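You operate a simulated robot arm through the tools that you are given. There is no shell and no other tool.

Carry out the task below with a simulated two-armed robot. There is one attempt and no reset: what you move stays moved.

TASK
Lock the jig, load the 130 mm block, set 10 mm depth and leave the ready lamp green.
Fine: block clamped, slide in and locked.

It is judged by the outcome, as a careful person would: the job done as asked, and still so three seconds after it is handed in. It fails if anything else is knocked over, pushed out of place, dropped, spilled or broken.

THE ROBOT
Two 7-joint arms with fingered hands on one trunk that stands fixed in place. Base frame: the origin is at the foot of the trunk, x ahead of it, y to its left, z up; the work surface is at about z = 850. Lengths are in mm, angles in degrees, forces in N, time in s.
The left shoulder is at [21, 208, 1248], the right one opposite. Payload 5 kg a hand.
The tool frame of a hand sits at the grasp point between the pads (the TCP): z along the fingers, y along the line on which they close. The tips reach 48 mm beyond it. The gripper opens to 160 mm. The gripper's body begins 56 mm behind the TCP. The gripper is a hand of 4 fingers: y runs from the thumb to the fingers, the wrist lies at [-26, -142, -252] in the tool frame, and closing takes about 1.5 s.
Orientation is told as [roll, pitch, yaw] about the base's x, y, z axes, in that order, counted from this pose: with the fingers straight down and the wrist toward the robot, the tool's x, y and z point along [0, 1, 0], [1, 0, 0] and [0, 0, -1] of the base frame.

THE INTERFACE
- The arms move only by the tool apply_moves. It takes "left_commands", "right_commands" or both (then of equal length, played together; a hand with none holds still); each is a list of rows, each a list of 7 numbers: the shift along the base's x, y, z in mm, then the turn, a rotation vector about the base's x, y, z in degrees, then the finger opening in mm, from 0 to 160. In form: [[x, y, z, ax, ay, az, fingers], ...]. A call has 1 to 20 rows; each row is the pose to reach, as a shift and turn from the pose commanded when the call began. Each row takes 0.2 s and may step no farther than 50 mm and 8.6 degrees from the row before; otherwise, or with a gripper value out of range, the whole call is refused. A pose out of reach is approached as far as the arm can. The call stops where the force on the tool passes 40 N (or 10 N more than at its start, if that is more) or the arm is blocked; 0.2 s more then pass. Each finger travels about 108 mm/s and halts on what it meets, pressing with about 22 N; the grip force reading is that of the motor and also rises with nothing between the fingers. The clock runs only during rows and for 0.2 s after the last one: add rows that repeat a pose to give the fingers time. The reply holds the time, the measured pose of the TCP, the force on the tool along the base axes, the opening and the grip force, in the units named above and with some noise, with the torque about the TCP (base axes, N m) and any sound that the robot's microphone picked up.
- Cameras (640 x 400 px; columns grow to the right, rows downward): "scene" is now at [95, 34.9, 1446.8]; the picture's right is [0.22, -0.98, 0.00], its down [-0.59, -0.13, -0.80] and it looks along [0.78, 0.17, -0.60] (base axes); focal length 318 px, centre (320, 200). "left" rides on the left gripper at [-87, -133, -189] in its tool frame; the picture's right is [-0.83, -0.26, 0.49], its down [0.51, -0.71, 0.49] and it looks along [0.22, 0.66, 0.72] (tool axes); focal length 238 px, centre (320, 200). "right" rides on the right gripper at [87, -133, -189] in its tool frame; the picture's right is [-0.83, 0.26, -0.49], its down [-0.51, -0.71, 0.49] and it looks along [-0.22, 0.66, 0.72] (tool axes); focal length 238 px, centre (320, 200). There is no depth. A picture from a camera that has moved, and an enlarged one, comes with that camera's place and axes in the base frame and with its lens. The place of the scene camera against the robot may be out by one fixed shift of up to 25 mm in any direction.
- snapshot(camera): a new picture of that camera. The clock stands still meanwhile.
- lift_body(by): slides the trunk up (or, below 0, down) by that many mm; the arms and the scene camera ride with it, the base frame stays. It gives what a move gives, with no picture.
- grasp_type(shape, hand): the hand has 4 fingers and takes this shape, open, in about a second: jaw (thumb against the fingers, like two jaws); tri (thumb and two fingers); tip (a fingertip pinch); poke (one finger out to press); point (the index stretched); flat (the hand flat); cup (the hand cupped); fist (a fist). The gripper value then closes the fingers along that shape, each until it touches; the sizes above hold for jaw. It gives what a move gives, with no picture.
- head_to(pan, tilt): turns the head with the scene camera to pan (to the left, within 86 degrees either way) and tilt (down, from -29 to 69), counted from straight ahead of the robot. It gives what a move gives.
- close_up(camera, box): a new picture of the part [left, top, right, bottom] of that camera's present view, enlarged. The clock stands still meanwhile.
- close_job(): hands the job in; it is judged then, once.

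Nothing tells you positions but the pictures and the camera data. Unless the task says otherwise, let go and move clear before handing in.

The tools are called after "Call:" by a JSON object that holds its "op" and its "data". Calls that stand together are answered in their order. apply_moves: Moves the arms, as the interface text tells. Its arguments: {"type":"object","properties":{"left_commands":{"type":"array","items":{"type":"array","items":{"type":"number"}}},"right_commands":{"type":"array","items":{"type":"array","items":{"type":"number"}}}},"required":[]} The other tools are called the same way: lift_body (by) slides the trunk up or down; grasp_type (shape, hand) gives the hand a shape; head_to (pan, tilt) turns the head that bears the scene camera; snapshot (camera) takes a picture; close_up (camera, box) takes an enlarged picture of a part of a camera's view; close_job () hands the job in.

At the start:

```text
t: 0.0
left_position: [699.2, 446.8, 1156.2]
left_orientation: [-0.1, 0.0, 0.0]
left_wrist_force: [-0.1, 0.3, 0.0]
left_moment: [-0.02, 0.01, -0.03]
left_width: 159.4
left_grip_force: 0.1
left_shape: jaw
right_position: [735.0, -238.1, 1207.9]
right_orientation: [0.0, 0.0, 0.1]
right_wrist_force: [0.7, 0.0, 0.0]
right_moment: [0.04, -0.02, 0.01]
right_width: 159.7
right_grip_force: 0.0
right_shape: jaw
trunk travel left (down, up): [-250.0, 440.0]
head pan, tilt: [12.6, 37.1]
```

scene: 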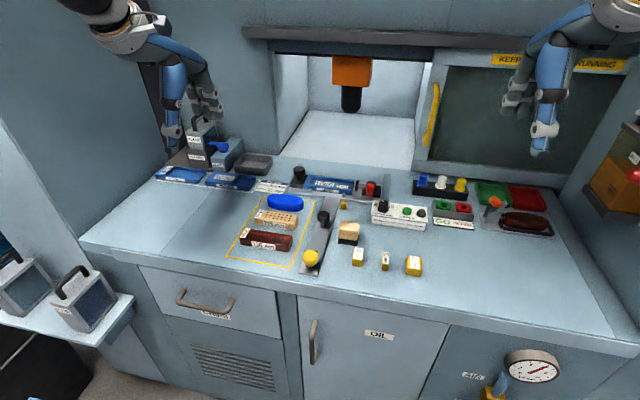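
right: 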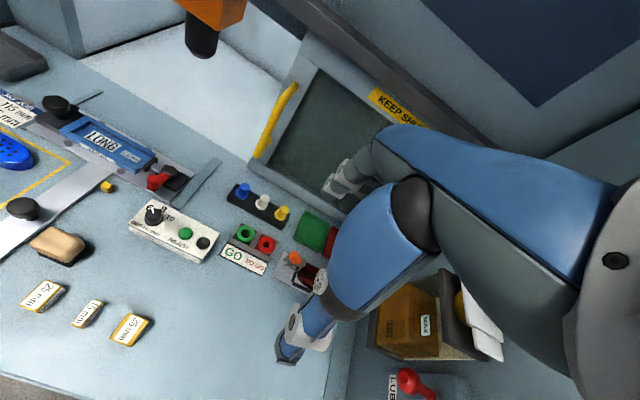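
left: 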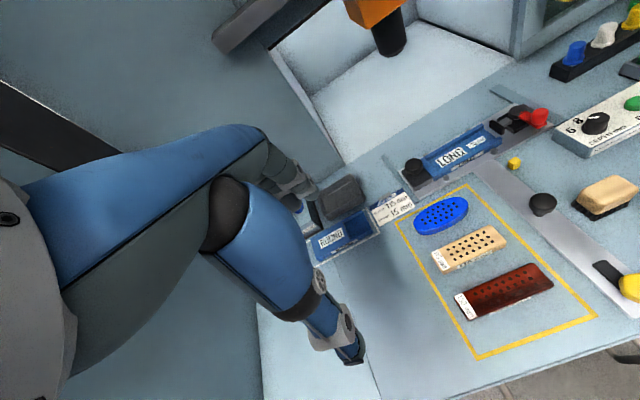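

I see a workbench with a jig (slide plate with blue fixture, knobs), blocks in a yellow frame, spacers, a control box with dial and ready lamp. I'll look closer at each piece before moving.

Call:
{"op": "close_up", "data": {"camera": "scene", "box": [220, 150, 400, 280]}}

Call:
{"op": "close_up", "data": {"camera": "scene", "box": [340, 160, 560, 290]}}

Call:
{"op": "close_up", "data": {"camera": "scene", "box": [140, 110, 300, 210]}}

Call:
{"op": "close_up", "data": {"camera": "left", "box": [300, 80, 640, 360]}}

Call:
{"op": "close_up", "data": {"camera": "right", "box": [0, 60, 340, 360]}}

```text
3.08 times, centred on (310, 215) of scene
camera zoom: at [95.0, 34.9, 1446.8], right [0.22, -0.98, 0.0], down [-0.59, -0.13, -0.8], along [0.78, 0.17, -0.6], focal length 979 px, centre (351, 154)
```

zoom: 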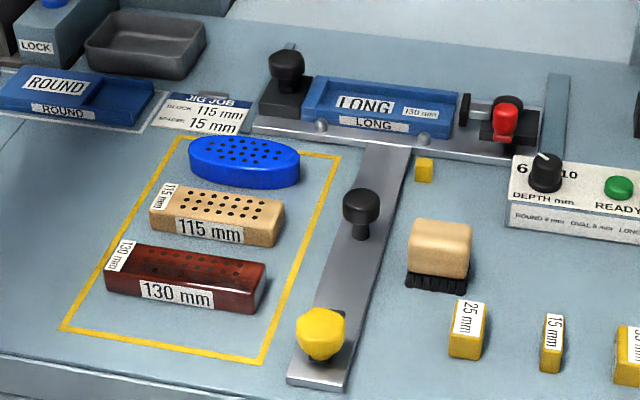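

```text
2.91 times, centred on (450, 225) of scene
camera zoom: at [95.0, 34.9, 1446.8], right [0.22, -0.98, 0.0], down [-0.59, -0.13, -0.8], along [0.78, 0.17, -0.6], focal length 925 px, centre (-58, 127)
```

zoom: 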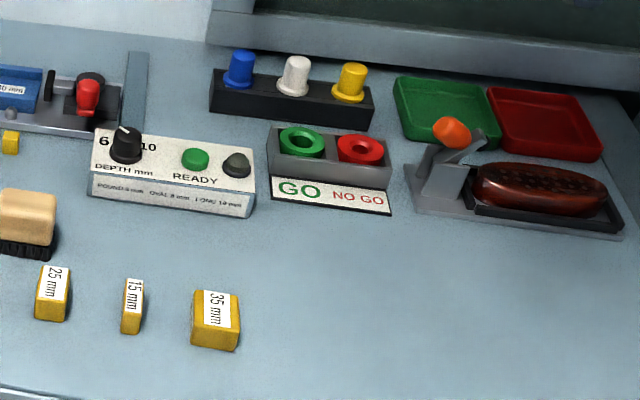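

```text
4.00 times, centred on (220, 160) of scene
camera zoom: at [95.0, 34.9, 1446.8], right [0.22, -0.98, 0.0], down [-0.59, -0.13, -0.8], along [0.78, 0.17, -0.6], focal length 1272 px, centre (720, 360)
```

zoom: 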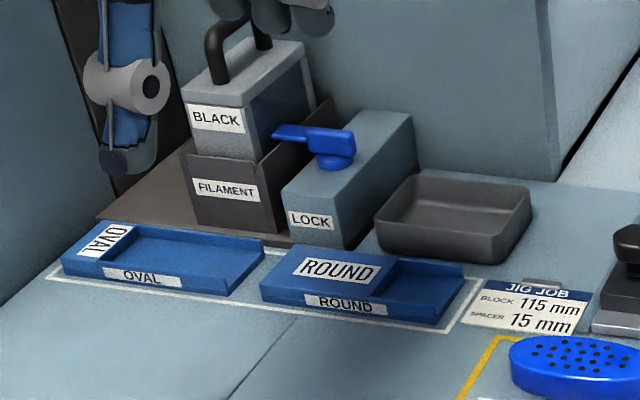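

```text
1.43 times, centred on (470, 220) of left
camera zoom: at [565.9, 360.1, 1345.1], right [-0.26, -0.83, -0.49], down [-0.71, 0.51, -0.49], along [0.66, 0.22, -0.72], focal length 340 px, centre (106, 171)
```

zoom: 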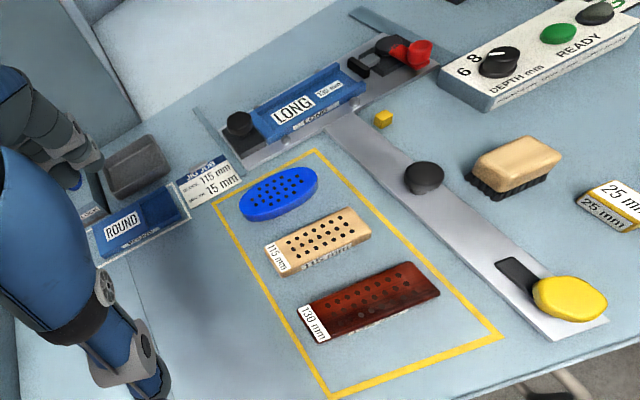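

```text
1.33 times, centred on (170, 210) of right
camera zoom: at [603.7, -149.4, 1398.5], right [0.26, -0.83, 0.49], down [-0.71, -0.51, -0.49], along [0.66, -0.22, -0.72], focal length 318 px, centre (520, 187)
```

zoom: 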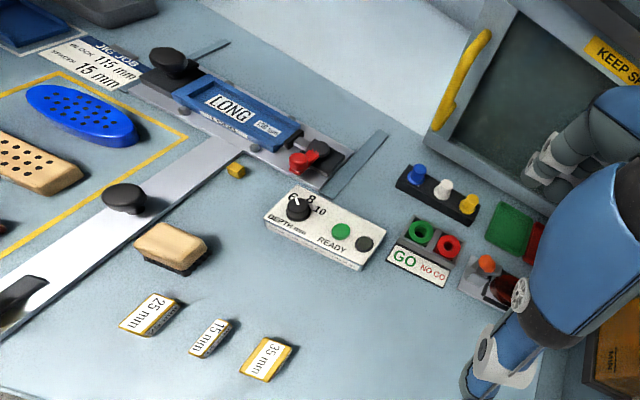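

I see the LONG jig tray on a T-shaped rail, with a red clamp at its right, black knobs, and a yellow handle near the bench edge. I need finer views of each mechanism before deciding how it works.

Call:
{"op": "close_up", "data": {"camera": "scene", "box": [285, 155, 395, 220]}}

Call:
{"op": "close_up", "data": {"camera": "left", "box": [395, 90, 560, 195]}}

Call:
{"op": "close_up", "data": {"camera": "right", "box": [0, 80, 230, 225]}}

Call:
{"op": "close_up", "data": {"camera": "scene", "box": [290, 190, 360, 285]}}

Call:
{"op": "close_up", "data": {"camera": "scene", "box": [360, 190, 440, 240]}}

Call:
{"op": "close_up", "data": {"camera": "left", "box": [500, 170, 640, 320]}}

```text
5.82 times, centred on (340, 188) of scene
camera zoom: at [95.0, 34.9, 1446.8], right [0.22, -0.98, 0.0], down [-0.59, -0.13, -0.8], along [0.78, 0.17, -0.6], focal length 1851 px, centre (204, 273)
```

zoom: 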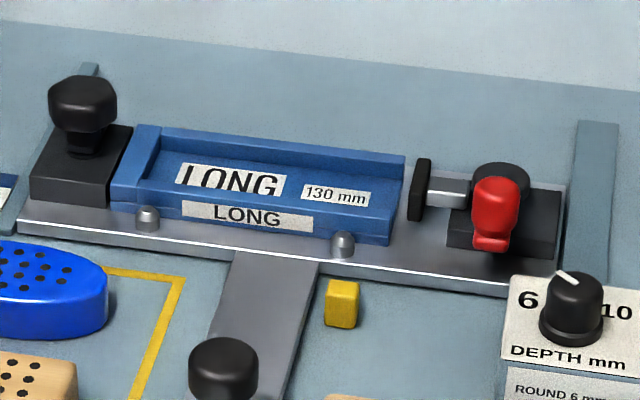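

```text
3.81 times, centred on (478, 142) of left
camera zoom: at [565.9, 360.1, 1345.1], right [-0.26, -0.83, -0.49], down [-0.71, 0.51, -0.49], along [0.66, 0.22, -0.72], focal length 908 px, centre (-280, 419)
```

zoom: 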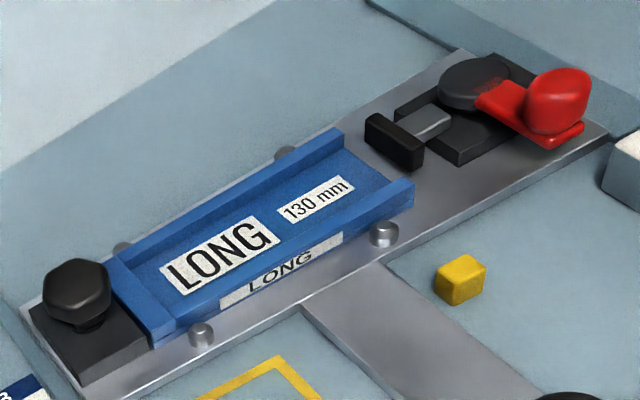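

```text
2.76 times, centred on (115, 152) of right
camera zoom: at [603.7, -149.4, 1398.5], right [0.26, -0.83, 0.49], down [-0.71, -0.51, -0.49], along [0.66, -0.22, -0.72], focal length 658 px, centre (886, 331)
```

zoom: 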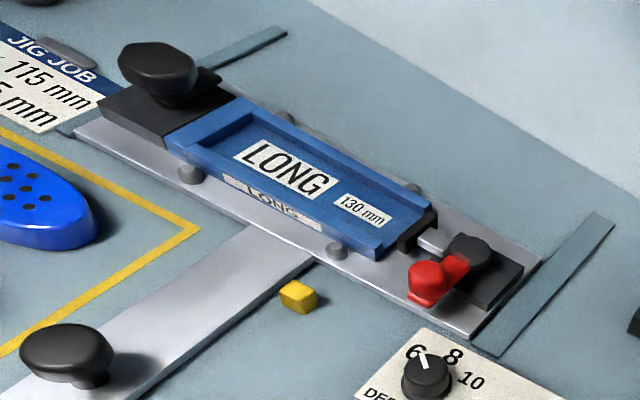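

```text
4.21 times, centred on (325, 238) of scene
camera zoom: at [95.0, 34.9, 1446.8], right [0.22, -0.98, 0.0], down [-0.59, -0.13, -0.8], along [0.78, 0.17, -0.6], focal length 1339 px, centre (299, 42)
```

zoom: 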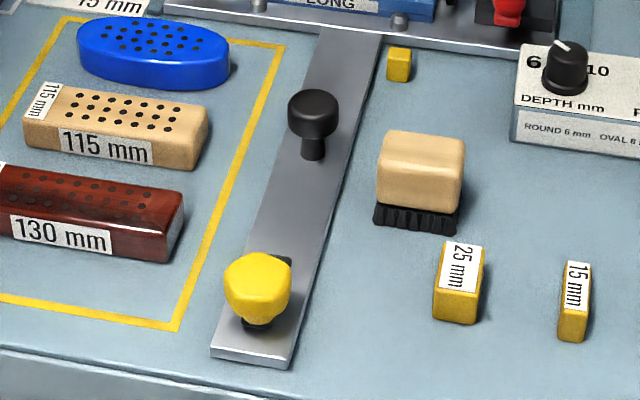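

```text
8.00 times, centred on (400, 215) of scene
camera zoom: at [95.0, 34.9, 1446.8], right [0.22, -0.98, 0.0], down [-0.59, -0.13, -0.8], along [0.78, 0.17, -0.6], focal length 2545 px, centre (-320, 80)
```

zoom: 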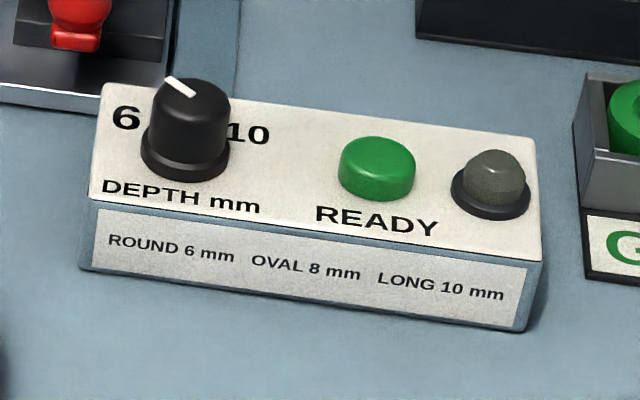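

```text
2.67 times, centred on (570, 245) of left
camera zoom: at [565.9, 360.1, 1345.1], right [-0.26, -0.83, -0.49], down [-0.71, 0.51, -0.49], along [0.66, 0.22, -0.72], focal length 636 px, centre (-347, 80)
```

zoom: 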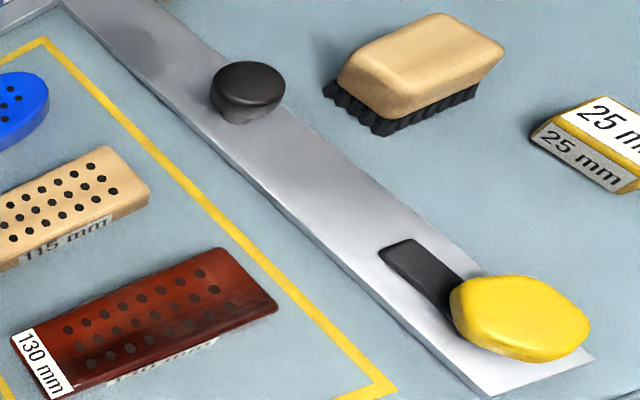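

The layout looks like a T-shaped slide with the LONG tray on it, a stem handle, and a yellow lever at the near end. I'll zoom in harder on the individual mechanisms.

Call:
{"op": "close_up", "data": {"camera": "left", "box": [395, 145, 455, 185]}}

Call:
{"op": "close_up", "data": {"camera": "left", "box": [485, 95, 555, 140]}}

Call:
{"op": "close_up", "data": {"camera": "right", "box": [30, 85, 120, 145]}}

Call:
{"op": "close_up", "data": {"camera": "right", "box": [125, 150, 225, 210]}}

Call:
{"op": "close_up", "data": {"camera": "scene", "box": [295, 240, 335, 275]}}

Call:
{"op": "close_up", "data": {"camera": "right", "box": [130, 195, 220, 260]}}

Call:
{"op": "close_up", "data": {"camera": "scene", "box": [225, 190, 305, 260]}}

Call:
{"op": "close_up", "data": {"camera": "left", "box": [440, 250, 570, 330]}}

```text
10.00 times, centred on (425, 165) of left
camera zoom: at [565.9, 360.1, 1345.1], right [-0.26, -0.83, -0.49], down [-0.71, 0.51, -0.49], along [0.66, 0.22, -0.72], focal length 2384 px, centre (-730, 550)
```

zoom: 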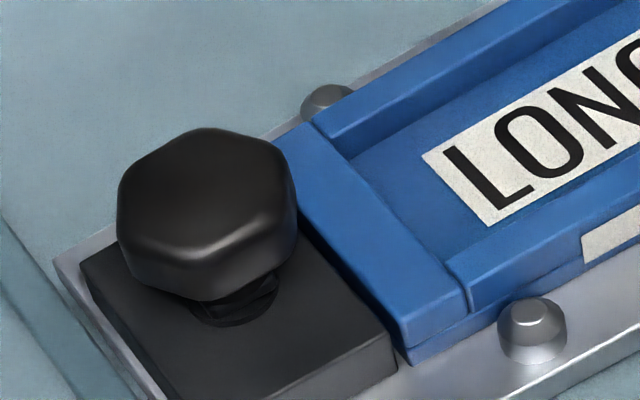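

```text
8.89 times, centred on (520, 118) of left
camera zoom: at [565.9, 360.1, 1345.1], right [-0.26, -0.83, -0.49], down [-0.71, 0.51, -0.49], along [0.66, 0.22, -0.72], focal length 2119 px, centre (-1458, 933)
```

zoom: 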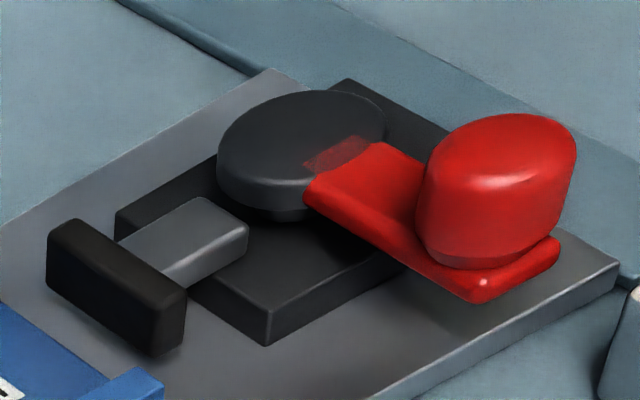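

```text
6.67 times, centred on (75, 115) of right
camera zoom: at [603.7, -149.4, 1398.5], right [0.26, -0.83, 0.49], down [-0.71, -0.51, -0.49], along [0.66, -0.22, -0.72], focal length 1589 px, centre (1953, 767)
```

zoom: 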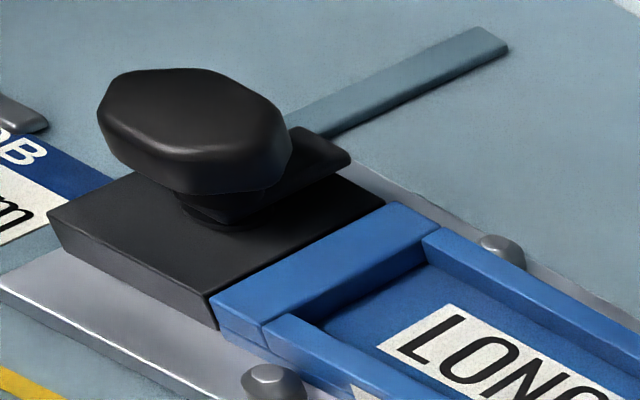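

```text
6.40 times, centred on (175, 180) of right
camera zoom: at [603.7, -149.4, 1398.5], right [0.26, -0.83, 0.49], down [-0.71, -0.51, -0.49], along [0.66, -0.22, -0.72], focal length 1525 px, centre (1248, 328)
```

zoom: 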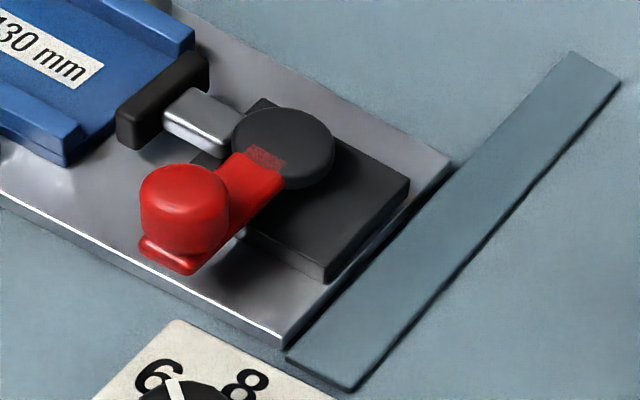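

```text
11.43 times, centred on (315, 258) of scene
camera zoom: at [95.0, 34.9, 1446.8], right [0.22, -0.98, 0.0], down [-0.59, -0.13, -0.8], along [0.78, 0.17, -0.6], focal length 3635 px, centre (377, -457)
```

zoom: 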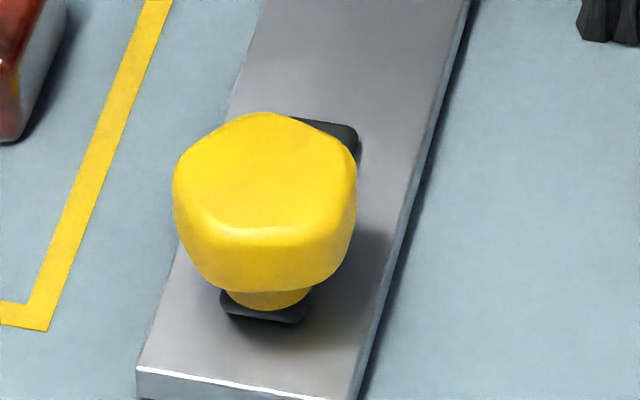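

```text
6.15 times, centred on (175, 228) of right
camera zoom: at [603.7, -149.4, 1398.5], right [0.26, -0.83, 0.49], down [-0.71, -0.51, -0.49], along [0.66, -0.22, -0.72], focal length 1467 px, centre (1212, 31)
```

zoom: 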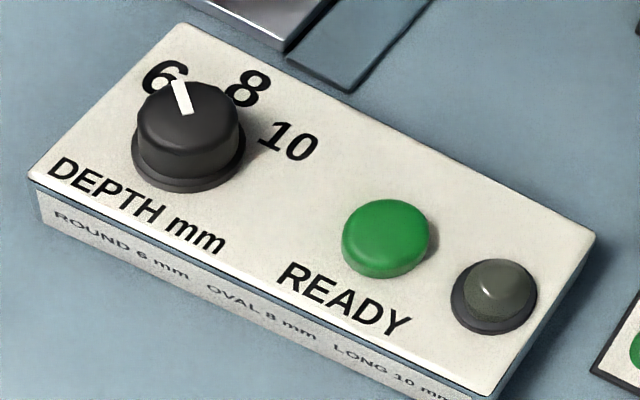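

```text
5.71 times, centred on (265, 225) of scene
camera zoom: at [95.0, 34.9, 1446.8], right [0.22, -0.98, 0.0], down [-0.59, -0.13, -0.8], along [0.78, 0.17, -0.6], focal length 1818 px, centre (634, 57)
```

zoom: 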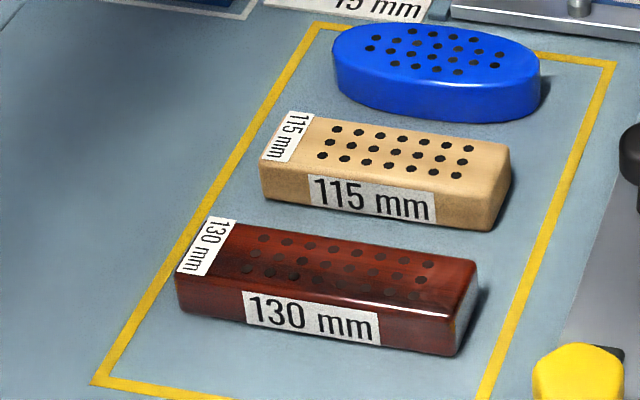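

```text
4.92 times, centred on (505, 290) of left
camera zoom: at [565.9, 360.1, 1345.1], right [-0.26, -0.83, -0.49], down [-0.71, 0.51, -0.49], along [0.66, 0.22, -0.72], focal length 1173 px, centre (-591, -243)
```

zoom: 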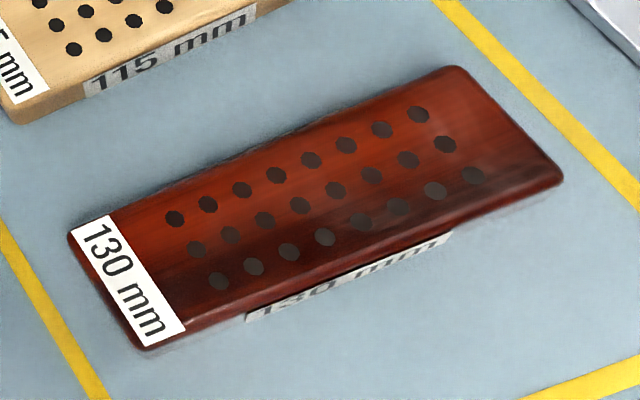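

The mechanism reads as: a hex knob with a tongue that locks the tray, a red lever working a plunger clamp, a slide pushed in by the black stem knob, and a yellow latch with a small yellow keeper at about (825, 112). I'll check the hand shape and exact knob positions next.

Call:
{"op": "close_up", "data": {"camera": "scene", "box": [480, 0, 640, 160]}}

Call:
{"op": "close_up", "data": {"camera": "left", "box": [180, 120, 420, 390]}}

Call:
{"op": "close_up", "data": {"camera": "scene", "box": [260, 40, 460, 200]}}

Call:
{"op": "close_up", "data": {"camera": "scene", "box": [330, 195, 360, 215]}}

Call:
{"op": "close_up", "data": {"camera": "left", "box": [500, 145, 580, 185]}}

Call:
{"op": "close_up", "data": {"camera": "left", "box": [580, 240, 640, 310]}}

```text
2.50 times, centred on (560, 80) of scene
camera zoom: at [95.0, 34.9, 1446.8], right [0.22, -0.98, 0.0], down [-0.59, -0.13, -0.8], along [0.78, 0.17, -0.6], focal length 795 px, centre (-280, 500)
```

zoom: 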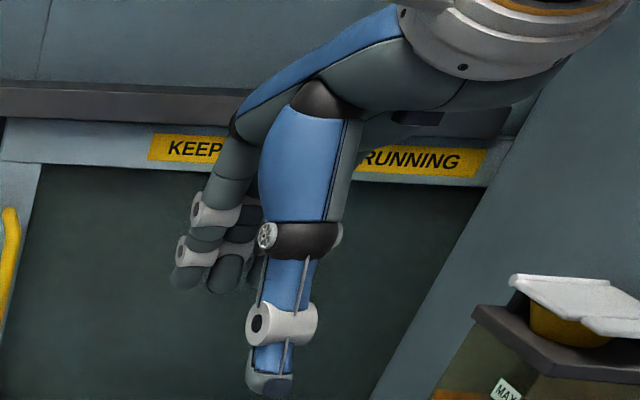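

```text
1.48 times, centred on (300, 255) of left
camera zoom: at [565.9, 360.1, 1345.1], right [-0.26, -0.83, -0.49], down [-0.71, 0.51, -0.49], along [0.66, 0.22, -0.72], focal length 353 px, centre (350, 118)
```

zoom: 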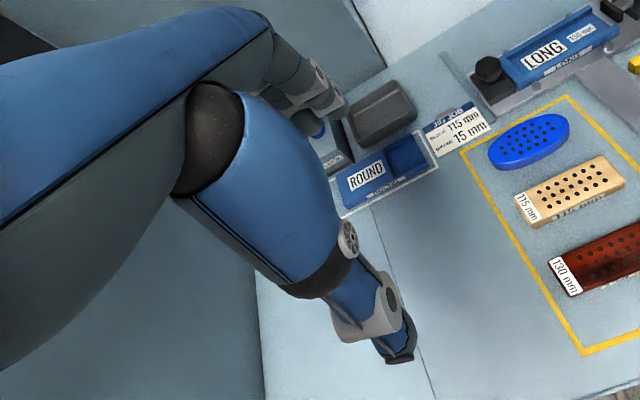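

```text
2.50 times, centred on (360, 120) of scene
camera zoom: at [95.0, 34.9, 1446.8], right [0.22, -0.98, 0.0], down [-0.59, -0.13, -0.8], along [0.78, 0.17, -0.6], focal length 795 px, centre (220, 400)
```

zoom: 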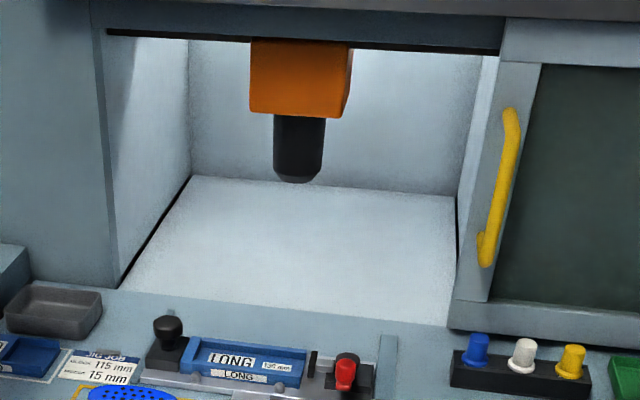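

```text
16.00 times, centred on (345, 205) of scene
camera zoom: at [95.0, 34.9, 1446.8], right [0.22, -0.98, 0.0], down [-0.59, -0.13, -0.8], along [0.78, 0.17, -0.6], focal length 5089 px, centre (-80, 120)
```

zoom: 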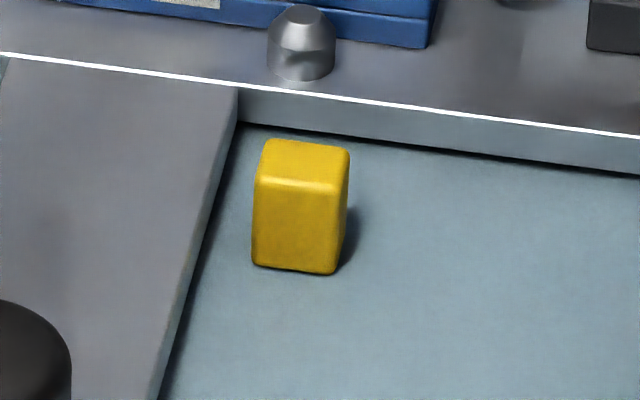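

```text
8.00 times, centred on (540, 165) of left
camera zoom: at [565.9, 360.1, 1345.1], right [-0.26, -0.83, -0.49], down [-0.71, 0.51, -0.49], along [0.66, 0.22, -0.72], focal length 1907 px, centre (-1440, 480)
```

zoom: 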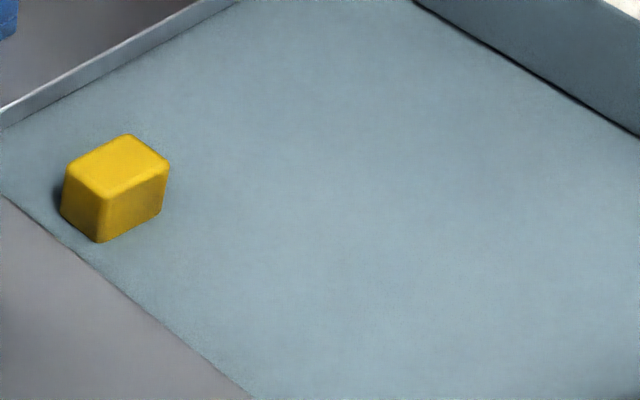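

```text
5.71 times, centred on (610, 275) of left
camera zoom: at [565.9, 360.1, 1345.1], right [-0.26, -0.83, -0.49], down [-0.71, 0.51, -0.49], along [0.66, 0.22, -0.72], focal length 1362 px, centre (-1337, -229)
```

zoom: 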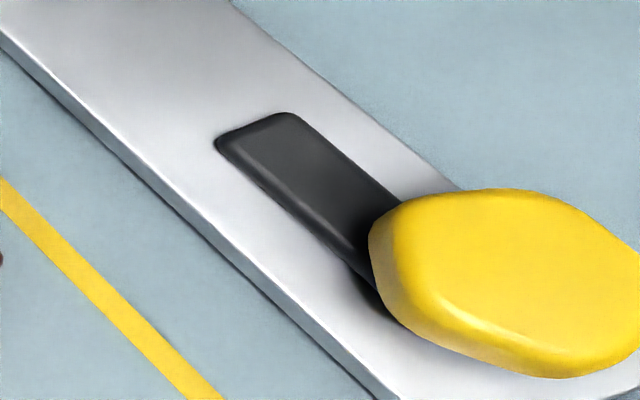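

I've triangulated: hex jig-lock knob about (907, 266, top 914), red clamp knob (860, 41), its pivot (908, 42), stem knob (723, 150, top 899), yellow latch (580, 150), depth dial (801, 0). I'll test how the left hand closes in free air first.

Call:
{"op": "apply_moves", "data": {"left_commands": [[0, 0, 0, 0, 0, 0, 40], [0, 0, 0, 0, 0, 0, 40], [0, 0, 0, 0, 0, 0, 40], [0, 0, 0, 0, 0, 0, 40], [0, 0, 0, 0, 0, 0, 40], [0, 0, 0, 0, 0, 0, 40]]}}

Call:
{"op": "snapshot", "data": {"camera": "left"}}

Call:
{"op": "close_up", "data": {"camera": "scene", "box": [60, 0, 260, 160]}}

```text
t: 1.4
left_position: [698.2, 448.2, 1154.9]
left_orientation: [0.0, 0.0, -0.1]
left_wrist_force: [0.1, 0.0, -0.7]
left_moment: [0.01, -0.01, 0.0]
left_width: 40.4
left_grip_force: 0.2
left_shape: jaw
right_position: [736.2, -237.8, 1209.1]
right_orientation: [0.0, 0.0, -0.1]
right_wrist_force: [-0.2, -0.2, 0.3]
right_moment: [-0.02, 0.01, -0.02]
right_width: 159.5
right_grip_force: 0.0
right_shape: jaw
trunk travel left (down, up): [-250.0, 440.0]
head pan, tilt: [12.6, 37.1]
```

```text
taken
camera left: at [565.9, 360.1, 1345.1], right [-0.26, -0.83, -0.49], down [-0.71, 0.51, -0.49], along [0.66, 0.22, -0.72], focal length 238 px, centre (320, 200)
```

left: 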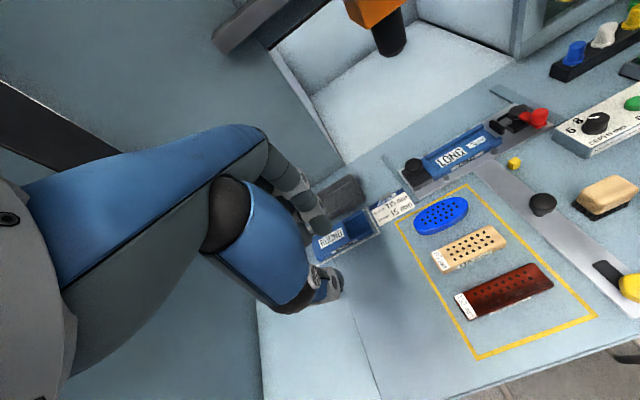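

```text
2.50 times, centred on (160, 80) of scene
camera zoom: at [95.0, 34.9, 1446.8], right [0.22, -0.98, 0.0], down [-0.59, -0.13, -0.8], along [0.78, 0.17, -0.6], focal length 795 px, centre (720, 500)
```

zoom: 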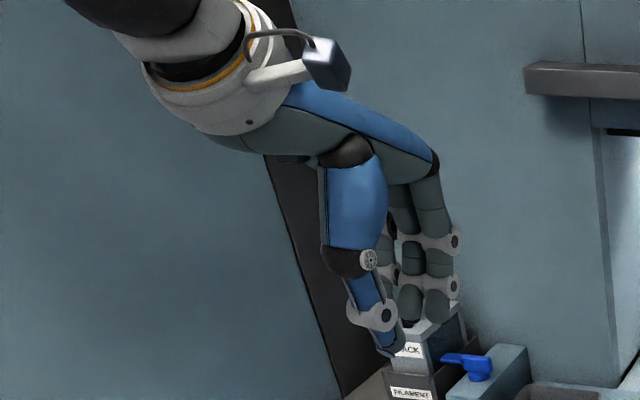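

The jaw is thumb on the near side against three fingers on the far side. Next I'll bring the left hand above the jig-lock knob at about (907, 266), turned +25°, and look before descending.

Call:
{"op": "apply_moves", "data": {"left_commands": [[26, -23, -10, 0, 0, 3, 80], [52, -46, -20, 0, 0, 6, 80], [78, -69, -30, 0, 0, 9, 80], [104, -92, -40, 0, 0, 12, 80], [130, -115, -50, 0, 0, 16, 80], [156, -138, -60, 0, 0, 20, 80], [182, -160, -78, 0, 0, 23, 80], [208, -181, -96, 0, 0, 25, 80], [208, -181, -116, 0, 0, 25, 80], [208, -181, -136, 0, 0, 25, 80]]}}

Call:
{"op": "snapshot", "data": {"camera": "left"}}

Call:
{"op": "snapshot", "data": {"camera": "scene"}}

Call:
{"op": "close_up", "data": {"camera": "scene", "box": [220, 60, 400, 200]}}

Call:
{"op": "close_up", "data": {"camera": "right", "box": [0, 40, 200, 165]}}

```text
t: 3.6
left_position: [907.8, 265.1, 1019.2]
left_orientation: [0.1, 0.0, 25.0]
left_wrist_force: [0.9, 0.0, 0.8]
left_moment: [0.02, 0.08, -0.01]
left_width: 79.5
left_grip_force: 0.0
left_shape: jaw
right_position: [737.2, -239.3, 1207.6]
right_orientation: [-0.1, 0.0, 0.0]
right_wrist_force: [0.0, -0.2, -1.4]
right_moment: [0.04, 0.12, 0.05]
right_width: 159.5
right_grip_force: 0.1
right_shape: jaw
trunk travel left (down, up): [-250.0, 440.0]
head pan, tilt: [12.6, 37.1]
```

```text
taken
camera left: at [823.7, 130.0, 1208.4], right [0.12, -0.87, -0.49], down [-0.86, 0.16, -0.49], along [0.5, 0.47, -0.72], focal length 238 px, centre (320, 200)
```

left: 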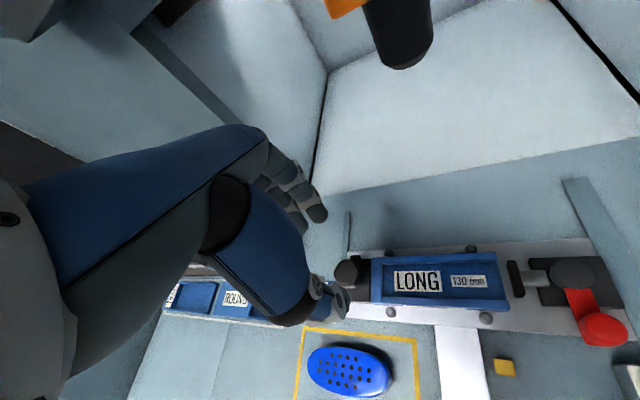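

```text
taken
camera scene: at [96.4, 34.4, 1446.6], right [0.22, -0.98, 0.0], down [-0.59, -0.13, -0.8], along [0.78, 0.17, -0.6], focal length 318 px, centre (320, 200)
```

scene: 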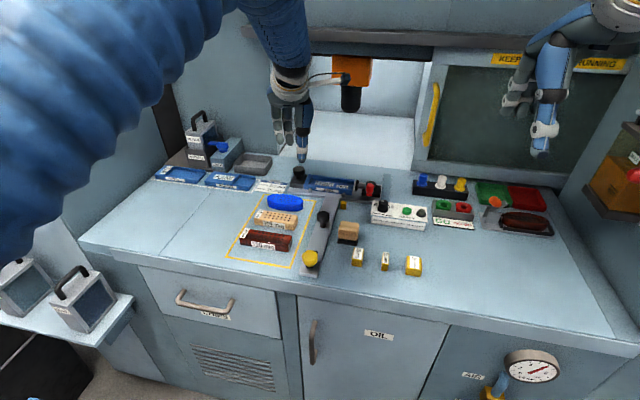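

```text
2.86 times, centred on (310, 130) of scene
camera zoom: at [96.4, 34.4, 1446.6], right [0.22, -0.98, 0.0], down [-0.59, -0.13, -0.8], along [0.78, 0.17, -0.6], focal length 909 px, centre (349, 400)
```

zoom: 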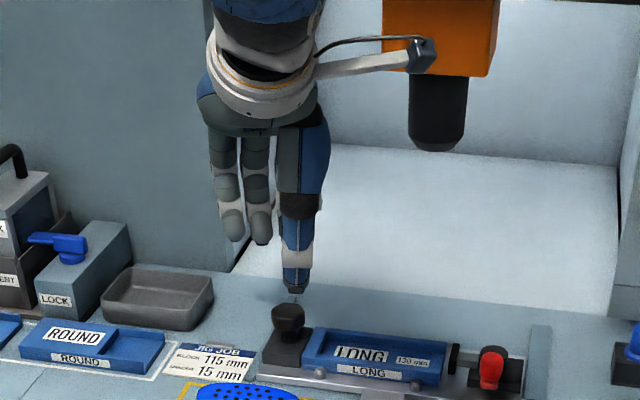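

```text
3.20 times, centred on (100, 102) of right
camera zoom: at [605.1, -150.1, 1397.6], right [0.26, -0.83, 0.49], down [-0.71, -0.51, -0.49], along [0.65, -0.22, -0.72], focal length 763 px, centre (1024, 512)
```

zoom: 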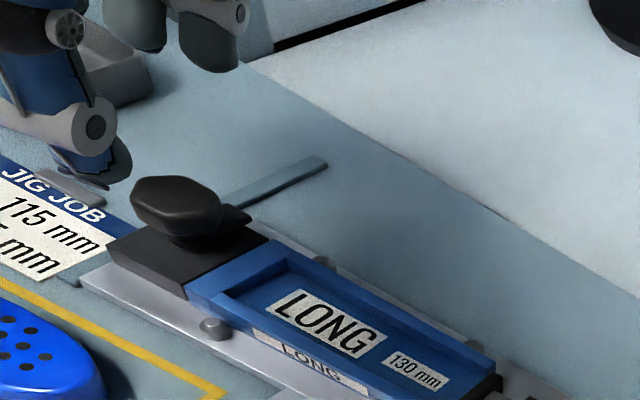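

The hand is centred over the hex knob (it projects where expected). I'll lower to grip height with the tips just above the black base, watching force.

Call:
{"op": "apply_moves", "data": {"left_commands": [[0, 0, -25, 0, 0, 0, 80], [0, 0, -45, 0, 0, 0, 80], [0, 0, -60, 0, 0, 0, 80], [0, 0, -70, 0, 0, 0, 80], [0, 0, -78, 0, 0, 0, 80]]}}

Call:
{"op": "close_up", "data": {"camera": "left", "box": [230, 140, 430, 330]}}

Call:
{"op": "close_up", "data": {"camera": "scene", "box": [260, 110, 360, 200]}}

Call:
{"op": "close_up", "data": {"camera": "right", "box": [0, 40, 140, 145]}}

```text
t: 4.8
left_position: [907.7, 264.9, 941.1]
left_orientation: [0.0, 0.0, 25.0]
left_wrist_force: [-0.1, 0.1, -0.4]
left_moment: [-0.01, 0.02, -0.04]
left_width: 79.2
left_grip_force: 0.1
left_shape: jaw
right_position: [737.0, -238.5, 1208.4]
right_orientation: [-0.1, 0.0, 0.0]
right_wrist_force: [0.1, -0.5, -0.2]
right_moment: [-0.02, 0.0, -0.01]
right_width: 159.6
right_grip_force: 0.1
right_shape: jaw
trunk travel left (down, up): [-250.0, 440.0]
head pan, tilt: [12.6, 37.1]
```

```text
2.11 times, centred on (330, 235) of left
camera zoom: at [822.9, 130.8, 1130.5], right [0.12, -0.87, -0.49], down [-0.86, 0.16, -0.49], along [0.5, 0.47, -0.72], focal length 502 px, centre (299, 126)
```

zoom: 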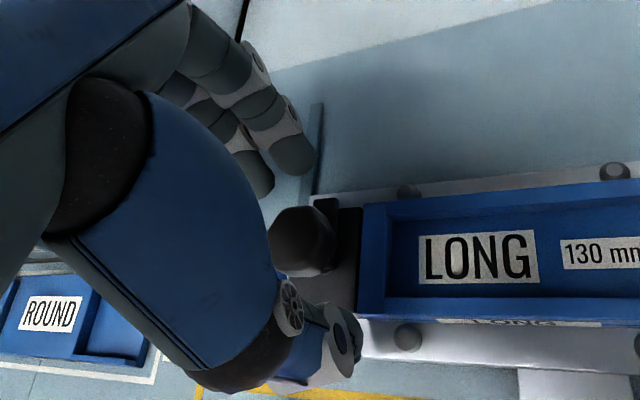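

```text
4.44 times, centred on (310, 155) of scene
camera zoom: at [95.3, 34.9, 1446.7], right [0.22, -0.98, 0.0], down [-0.59, -0.13, -0.8], along [0.78, 0.17, -0.6], focal length 1414 px, centre (364, 400)
```

zoom: 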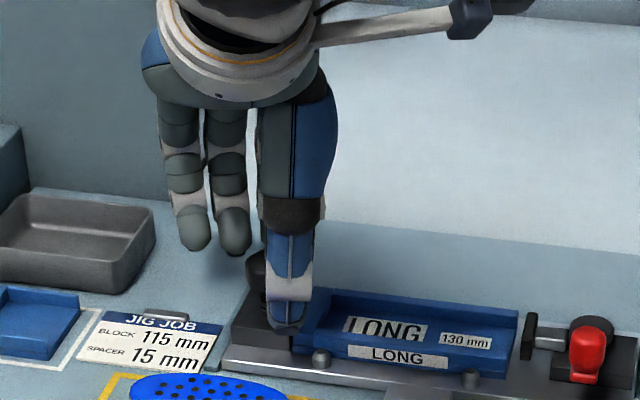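

```text
3.81 times, centred on (70, 92) of right
camera zoom: at [604.1, -149.5, 1398.3], right [0.26, -0.83, 0.49], down [-0.71, -0.51, -0.49], along [0.66, -0.22, -0.72], focal length 908 px, centre (1272, 610)
```

zoom: 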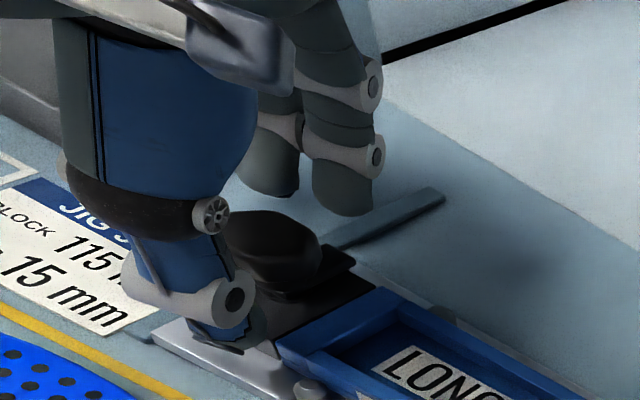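

The thumb is beside the knob near the base and the fingers are beyond it, still a bit high. I'll close gently and see how it settles.

Call:
{"op": "apply_moves", "data": {"left_commands": [[0, 0, 0, 0, 0, 0, 60], [0, 0, 0, 0, 0, 0, 50], [0, 0, 0, 0, 0, 0, 45], [0, 0, 0, 0, 0, 0, 40], [0, 0, 0, 0, 0, 0, 35], [0, 0, 0, 0, 0, 0, 35]]}}

Call:
{"op": "close_up", "data": {"camera": "left", "box": [230, 140, 430, 330]}}

Call:
{"op": "close_up", "data": {"camera": "scene", "box": [260, 110, 360, 200]}}

Call:
{"op": "close_up", "data": {"camera": "right", "box": [0, 40, 140, 145]}}

```text
t: 6.2
left_position: [906.1, 265.5, 940.8]
left_orientation: [0.0, 0.0, 25.1]
left_wrist_force: [-0.6, -0.6, -0.1]
left_moment: [0.0, 0.0, 0.02]
left_width: 35.4
left_grip_force: 0.0
left_shape: jaw
right_position: [737.3, -238.5, 1209.0]
right_orientation: [0.0, 0.0, 0.0]
right_wrist_force: [0.0, 0.5, -0.1]
right_moment: [0.0, -0.03, -0.05]
right_width: 159.5
right_grip_force: 0.0
right_shape: jaw
trunk travel left (down, up): [-250.0, 440.0]
head pan, tilt: [12.6, 37.1]
```

```text
2.11 times, centred on (330, 235) of left
camera zoom: at [822.7, 130.6, 1130.9], right [0.12, -0.87, -0.49], down [-0.86, 0.16, -0.49], along [0.5, 0.47, -0.72], focal length 502 px, centre (299, 126)
```

zoom: 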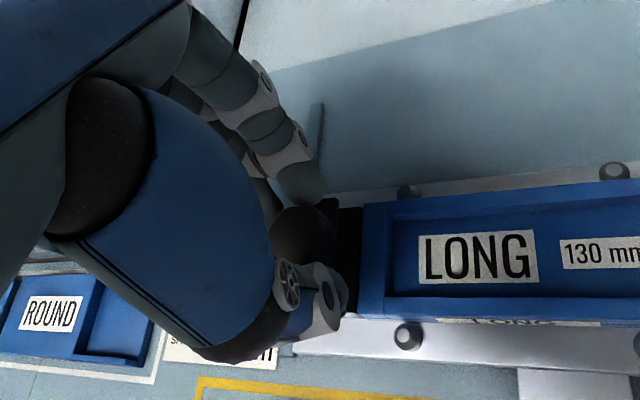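

```text
4.44 times, centred on (310, 155) of scene
camera zoom: at [95.1, 34.7, 1446.8], right [0.22, -0.98, 0.0], down [-0.59, -0.13, -0.8], along [0.78, 0.17, -0.6], focal length 1414 px, centre (364, 400)
```

zoom: 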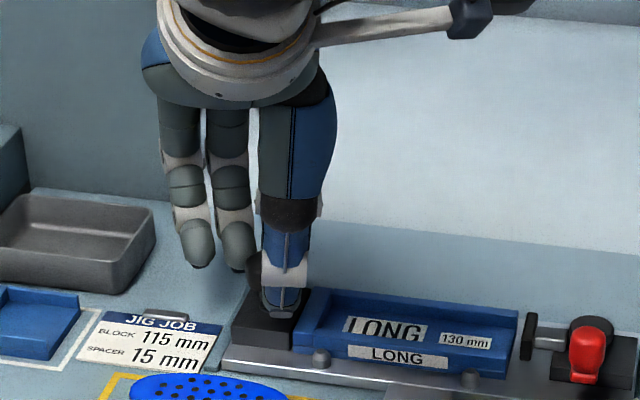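

```text
3.81 times, centred on (70, 92) of right
camera zoom: at [603.8, -149.6, 1398.4], right [0.26, -0.83, 0.49], down [-0.71, -0.51, -0.49], along [0.66, -0.22, -0.72], focal length 908 px, centre (1272, 610)
```

zoom: 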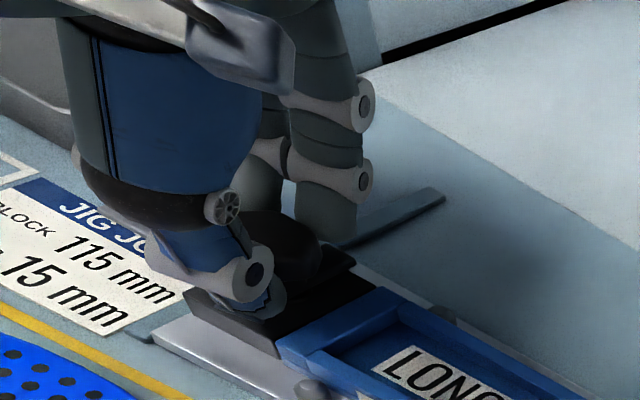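

No contact yet at 35 mm. I'll keep closing until the fingers meet the knob.

Call:
{"op": "apply_moves", "data": {"left_commands": [[0, 0, 0, 0, 0, 0, 30], [0, 0, 0, 0, 0, 0, 25], [0, 0, 0, 0, 0, 0, 20], [0, 0, 0, 0, 0, 0, 15], [0, 0, 0, 0, 0, 0, 15]]}}

Call:
{"op": "close_up", "data": {"camera": "left", "box": [280, 190, 380, 300]}}

Call:
{"op": "close_up", "data": {"camera": "right", "box": [20, 70, 100, 130]}}

```text
t: 7.4
left_position: [907.2, 265.6, 940.8]
left_orientation: [0.1, 0.1, 25.0]
left_wrist_force: [-3.6, -2.2, -0.8]
left_moment: [-0.07, 0.08, -0.01]
left_width: 26.5
left_grip_force: 21.9
left_shape: jaw
right_position: [737.3, -238.1, 1207.5]
right_orientation: [0.0, 0.0, 0.0]
right_wrist_force: [0.6, -0.1, -0.2]
right_moment: [0.0, 0.01, 0.01]
right_width: 159.7
right_grip_force: 0.1
right_shape: jaw
trunk travel left (down, up): [-250.0, 440.0]
head pan, tilt: [12.6, 37.1]
```

```text
3.64 times, centred on (330, 245) of left
camera zoom: at [822.5, 130.3, 1130.9], right [0.12, -0.87, -0.49], down [-0.86, 0.16, -0.49], along [0.5, 0.47, -0.72], focal length 867 px, centre (284, 36)
```

zoom: 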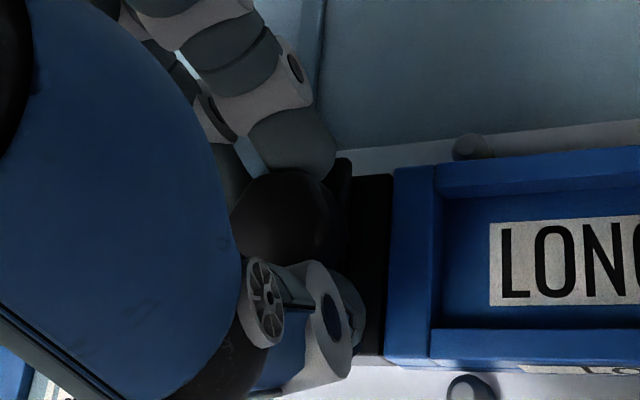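

```text
6.67 times, centred on (60, 100) of right
camera zoom: at [603.7, -149.8, 1398.4], right [0.26, -0.83, 0.49], down [-0.71, -0.51, -0.49], along [0.66, -0.22, -0.72], focal length 1589 px, centre (2053, 867)
```

zoom: 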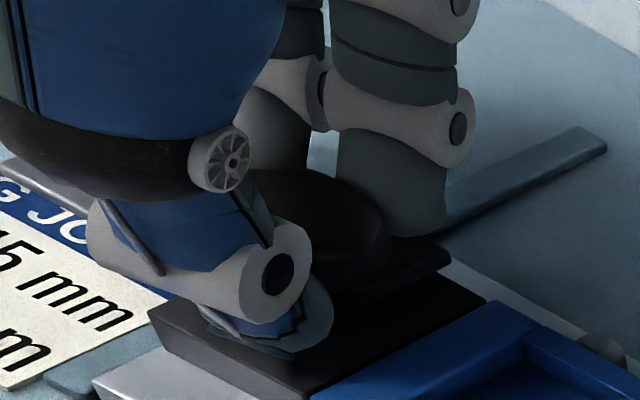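

The hand now grips the hex knob (26.5 mm, 22 N). I'll turn it clockwise 50° so its tongue starts to swing over the tray end.

Call:
{"op": "apply_moves", "data": {"left_commands": [[0, 0, 0, 0, 0, -6, 12], [0, 0, 0, 0, 0, -13, 12], [0, 0, 0, 0, 0, -20, 12], [0, 0, 0, 0, 0, -27, 12], [0, 0, 0, 0, 0, -34, 12], [0, 0, 0, 0, 0, -42, 12], [0, 0, 0, 0, 0, -50, 12]]}}

Call:
{"op": "snapshot", "data": {"camera": "left"}}

Call:
{"op": "close_up", "data": {"camera": "right", "box": [20, 70, 100, 130]}}

Call:
{"op": "close_up", "data": {"camera": "scene", "box": [270, 140, 350, 200]}}

```text
t: 9.0
left_position: [907.8, 266.4, 941.5]
left_orientation: [0.0, 0.0, -25.0]
left_wrist_force: [-3.6, -2.8, -0.5]
left_moment: [-0.14, 0.08, 0.03]
left_width: 26.3
left_grip_force: 22.2
left_shape: jaw
right_position: [736.4, -236.3, 1208.4]
right_orientation: [-0.1, 0.1, -0.1]
right_wrist_force: [-0.7, -0.3, -0.2]
right_moment: [-0.01, 0.01, 0.01]
right_width: 159.8
right_grip_force: 0.1
right_shape: jaw
trunk travel left (down, up): [-250.0, 440.0]
head pan, tilt: [12.6, 37.1]
```

```text
taken
camera left: at [749.0, 243.3, 1131.1], right [-0.59, -0.65, -0.49], down [-0.43, 0.76, -0.49], along [0.69, -0.08, -0.72], focal length 238 px, centre (320, 200)
```

left: 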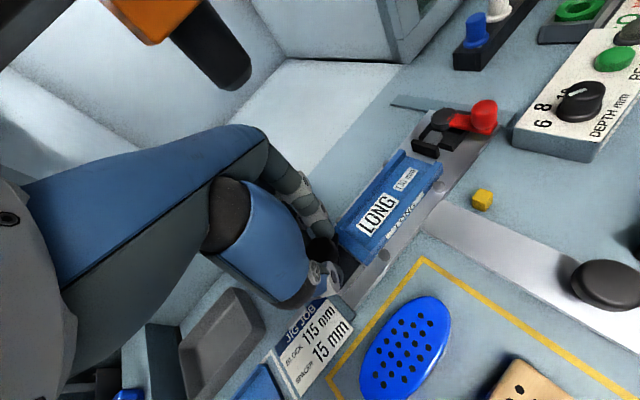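

```text
6.67 times, centred on (60, 100) of right
camera zoom: at [603.5, -149.2, 1398.5], right [0.26, -0.83, 0.49], down [-0.71, -0.51, -0.49], along [0.66, -0.22, -0.72], focal length 1589 px, centre (2053, 867)
```

zoom: 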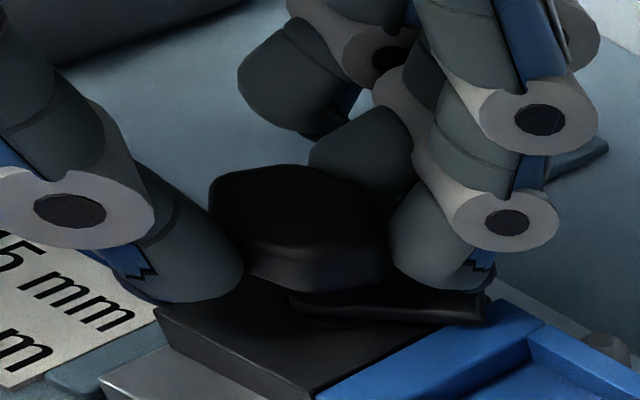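

```text
6.67 times, centred on (310, 170) of scene
camera zoom: at [94.8, 35.1, 1446.8], right [0.22, -0.98, 0.0], down [-0.59, -0.13, -0.8], along [0.78, 0.17, -0.6], focal length 2121 px, centre (387, 400)
```

zoom: 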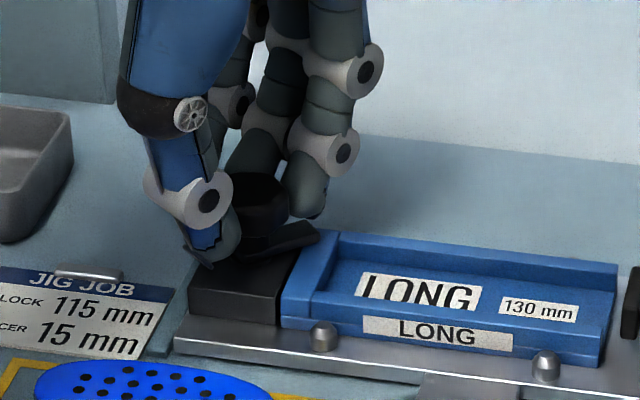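

The tongue is swinging toward the tray as intended and the arm holds position well. I'll continue turning clockwise in this grip, checking reach.

Call:
{"op": "apply_moves", "data": {"left_commands": [[0, 0, 0, 0, 0, -6, 12], [0, 0, 0, 0, 0, -12, 12], [0, 0, 0, 0, 0, -18, 12]]}}

Call:
{"op": "close_up", "data": {"camera": "right", "box": [20, 70, 100, 130]}}

```text
t: 9.8
left_position: [906.6, 265.4, 942.3]
left_orientation: [0.0, 0.0, -43.0]
left_wrist_force: [-3.1, -4.0, 0.5]
left_moment: [-0.13, 0.11, -0.01]
left_width: 26.5
left_grip_force: 21.7
left_shape: jaw
right_position: [736.5, -238.2, 1209.2]
right_orientation: [-0.1, 0.0, 0.0]
right_wrist_force: [0.7, 0.5, 0.6]
right_moment: [-0.01, 0.03, 0.01]
right_width: 159.6
right_grip_force: 0.2
right_shape: jaw
trunk travel left (down, up): [-250.0, 440.0]
head pan, tilt: [12.6, 37.1]
```

```text
6.67 times, centred on (60, 100) of right
camera zoom: at [603.6, -149.3, 1398.5], right [0.26, -0.83, 0.49], down [-0.71, -0.51, -0.49], along [0.66, -0.22, -0.72], focal length 1589 px, centre (2053, 867)
```

zoom: 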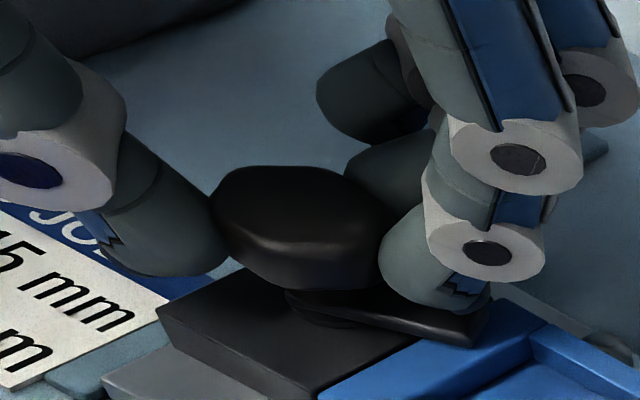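

Reach is still fine at −43°. I'll continue to about −66°, which would be roughly 90° of total knob turn.

Call:
{"op": "apply_moves", "data": {"left_commands": [[0, 0, 0, 0, 0, -6, 12], [0, 0, 0, 0, 0, -12, 12], [0, 0, 0, 0, 0, -18, 12], [0, 0, 0, 0, 0, -23, 12]]}}

Call:
{"op": "close_up", "data": {"camera": "right", "box": [20, 70, 100, 130]}}

Call:
{"op": "close_up", "data": {"camera": "scene", "box": [270, 140, 350, 200]}}

```text
t: 10.8
left_position: [906.2, 267.6, 941.5]
left_orientation: [0.0, 0.0, -66.1]
left_wrist_force: [-4.0, 1.2, 3.0]
left_moment: [-0.01, 0.12, -0.02]
left_width: 26.4
left_grip_force: 22.1
left_shape: jaw
right_position: [737.0, -237.8, 1208.9]
right_orientation: [0.0, 0.0, 0.0]
right_wrist_force: [0.4, -0.5, 0.0]
right_moment: [0.03, 0.02, 0.05]
right_width: 159.7
right_grip_force: 0.1
right_shape: jaw
trunk travel left (down, up): [-250.0, 440.0]
head pan, tilt: [12.6, 37.1]
```

```text
6.67 times, centred on (60, 100) of right
camera zoom: at [603.9, -149.7, 1398.3], right [0.26, -0.83, 0.49], down [-0.71, -0.51, -0.49], along [0.66, -0.22, -0.72], focal length 1589 px, centre (2053, 867)
```

zoom: 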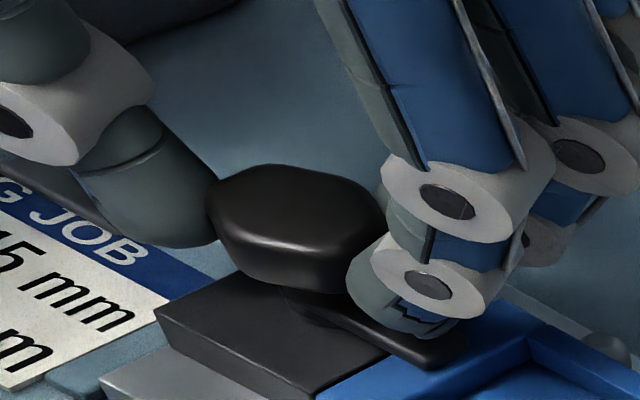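

```text
6.67 times, centred on (310, 170) of scene
camera zoom: at [95.0, 34.4, 1446.8], right [0.22, -0.98, 0.0], down [-0.59, -0.13, -0.8], along [0.78, 0.17, -0.6], focal length 2121 px, centre (387, 400)
```

zoom: 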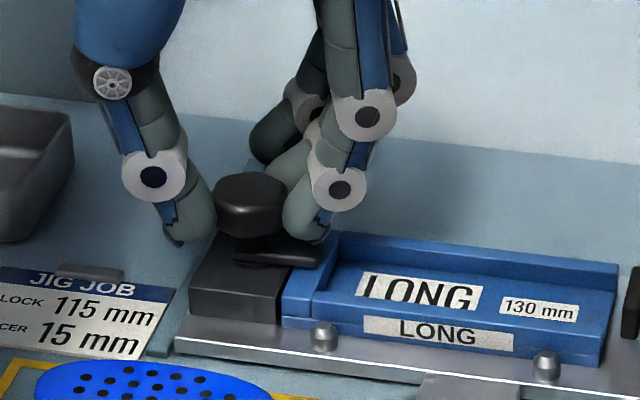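

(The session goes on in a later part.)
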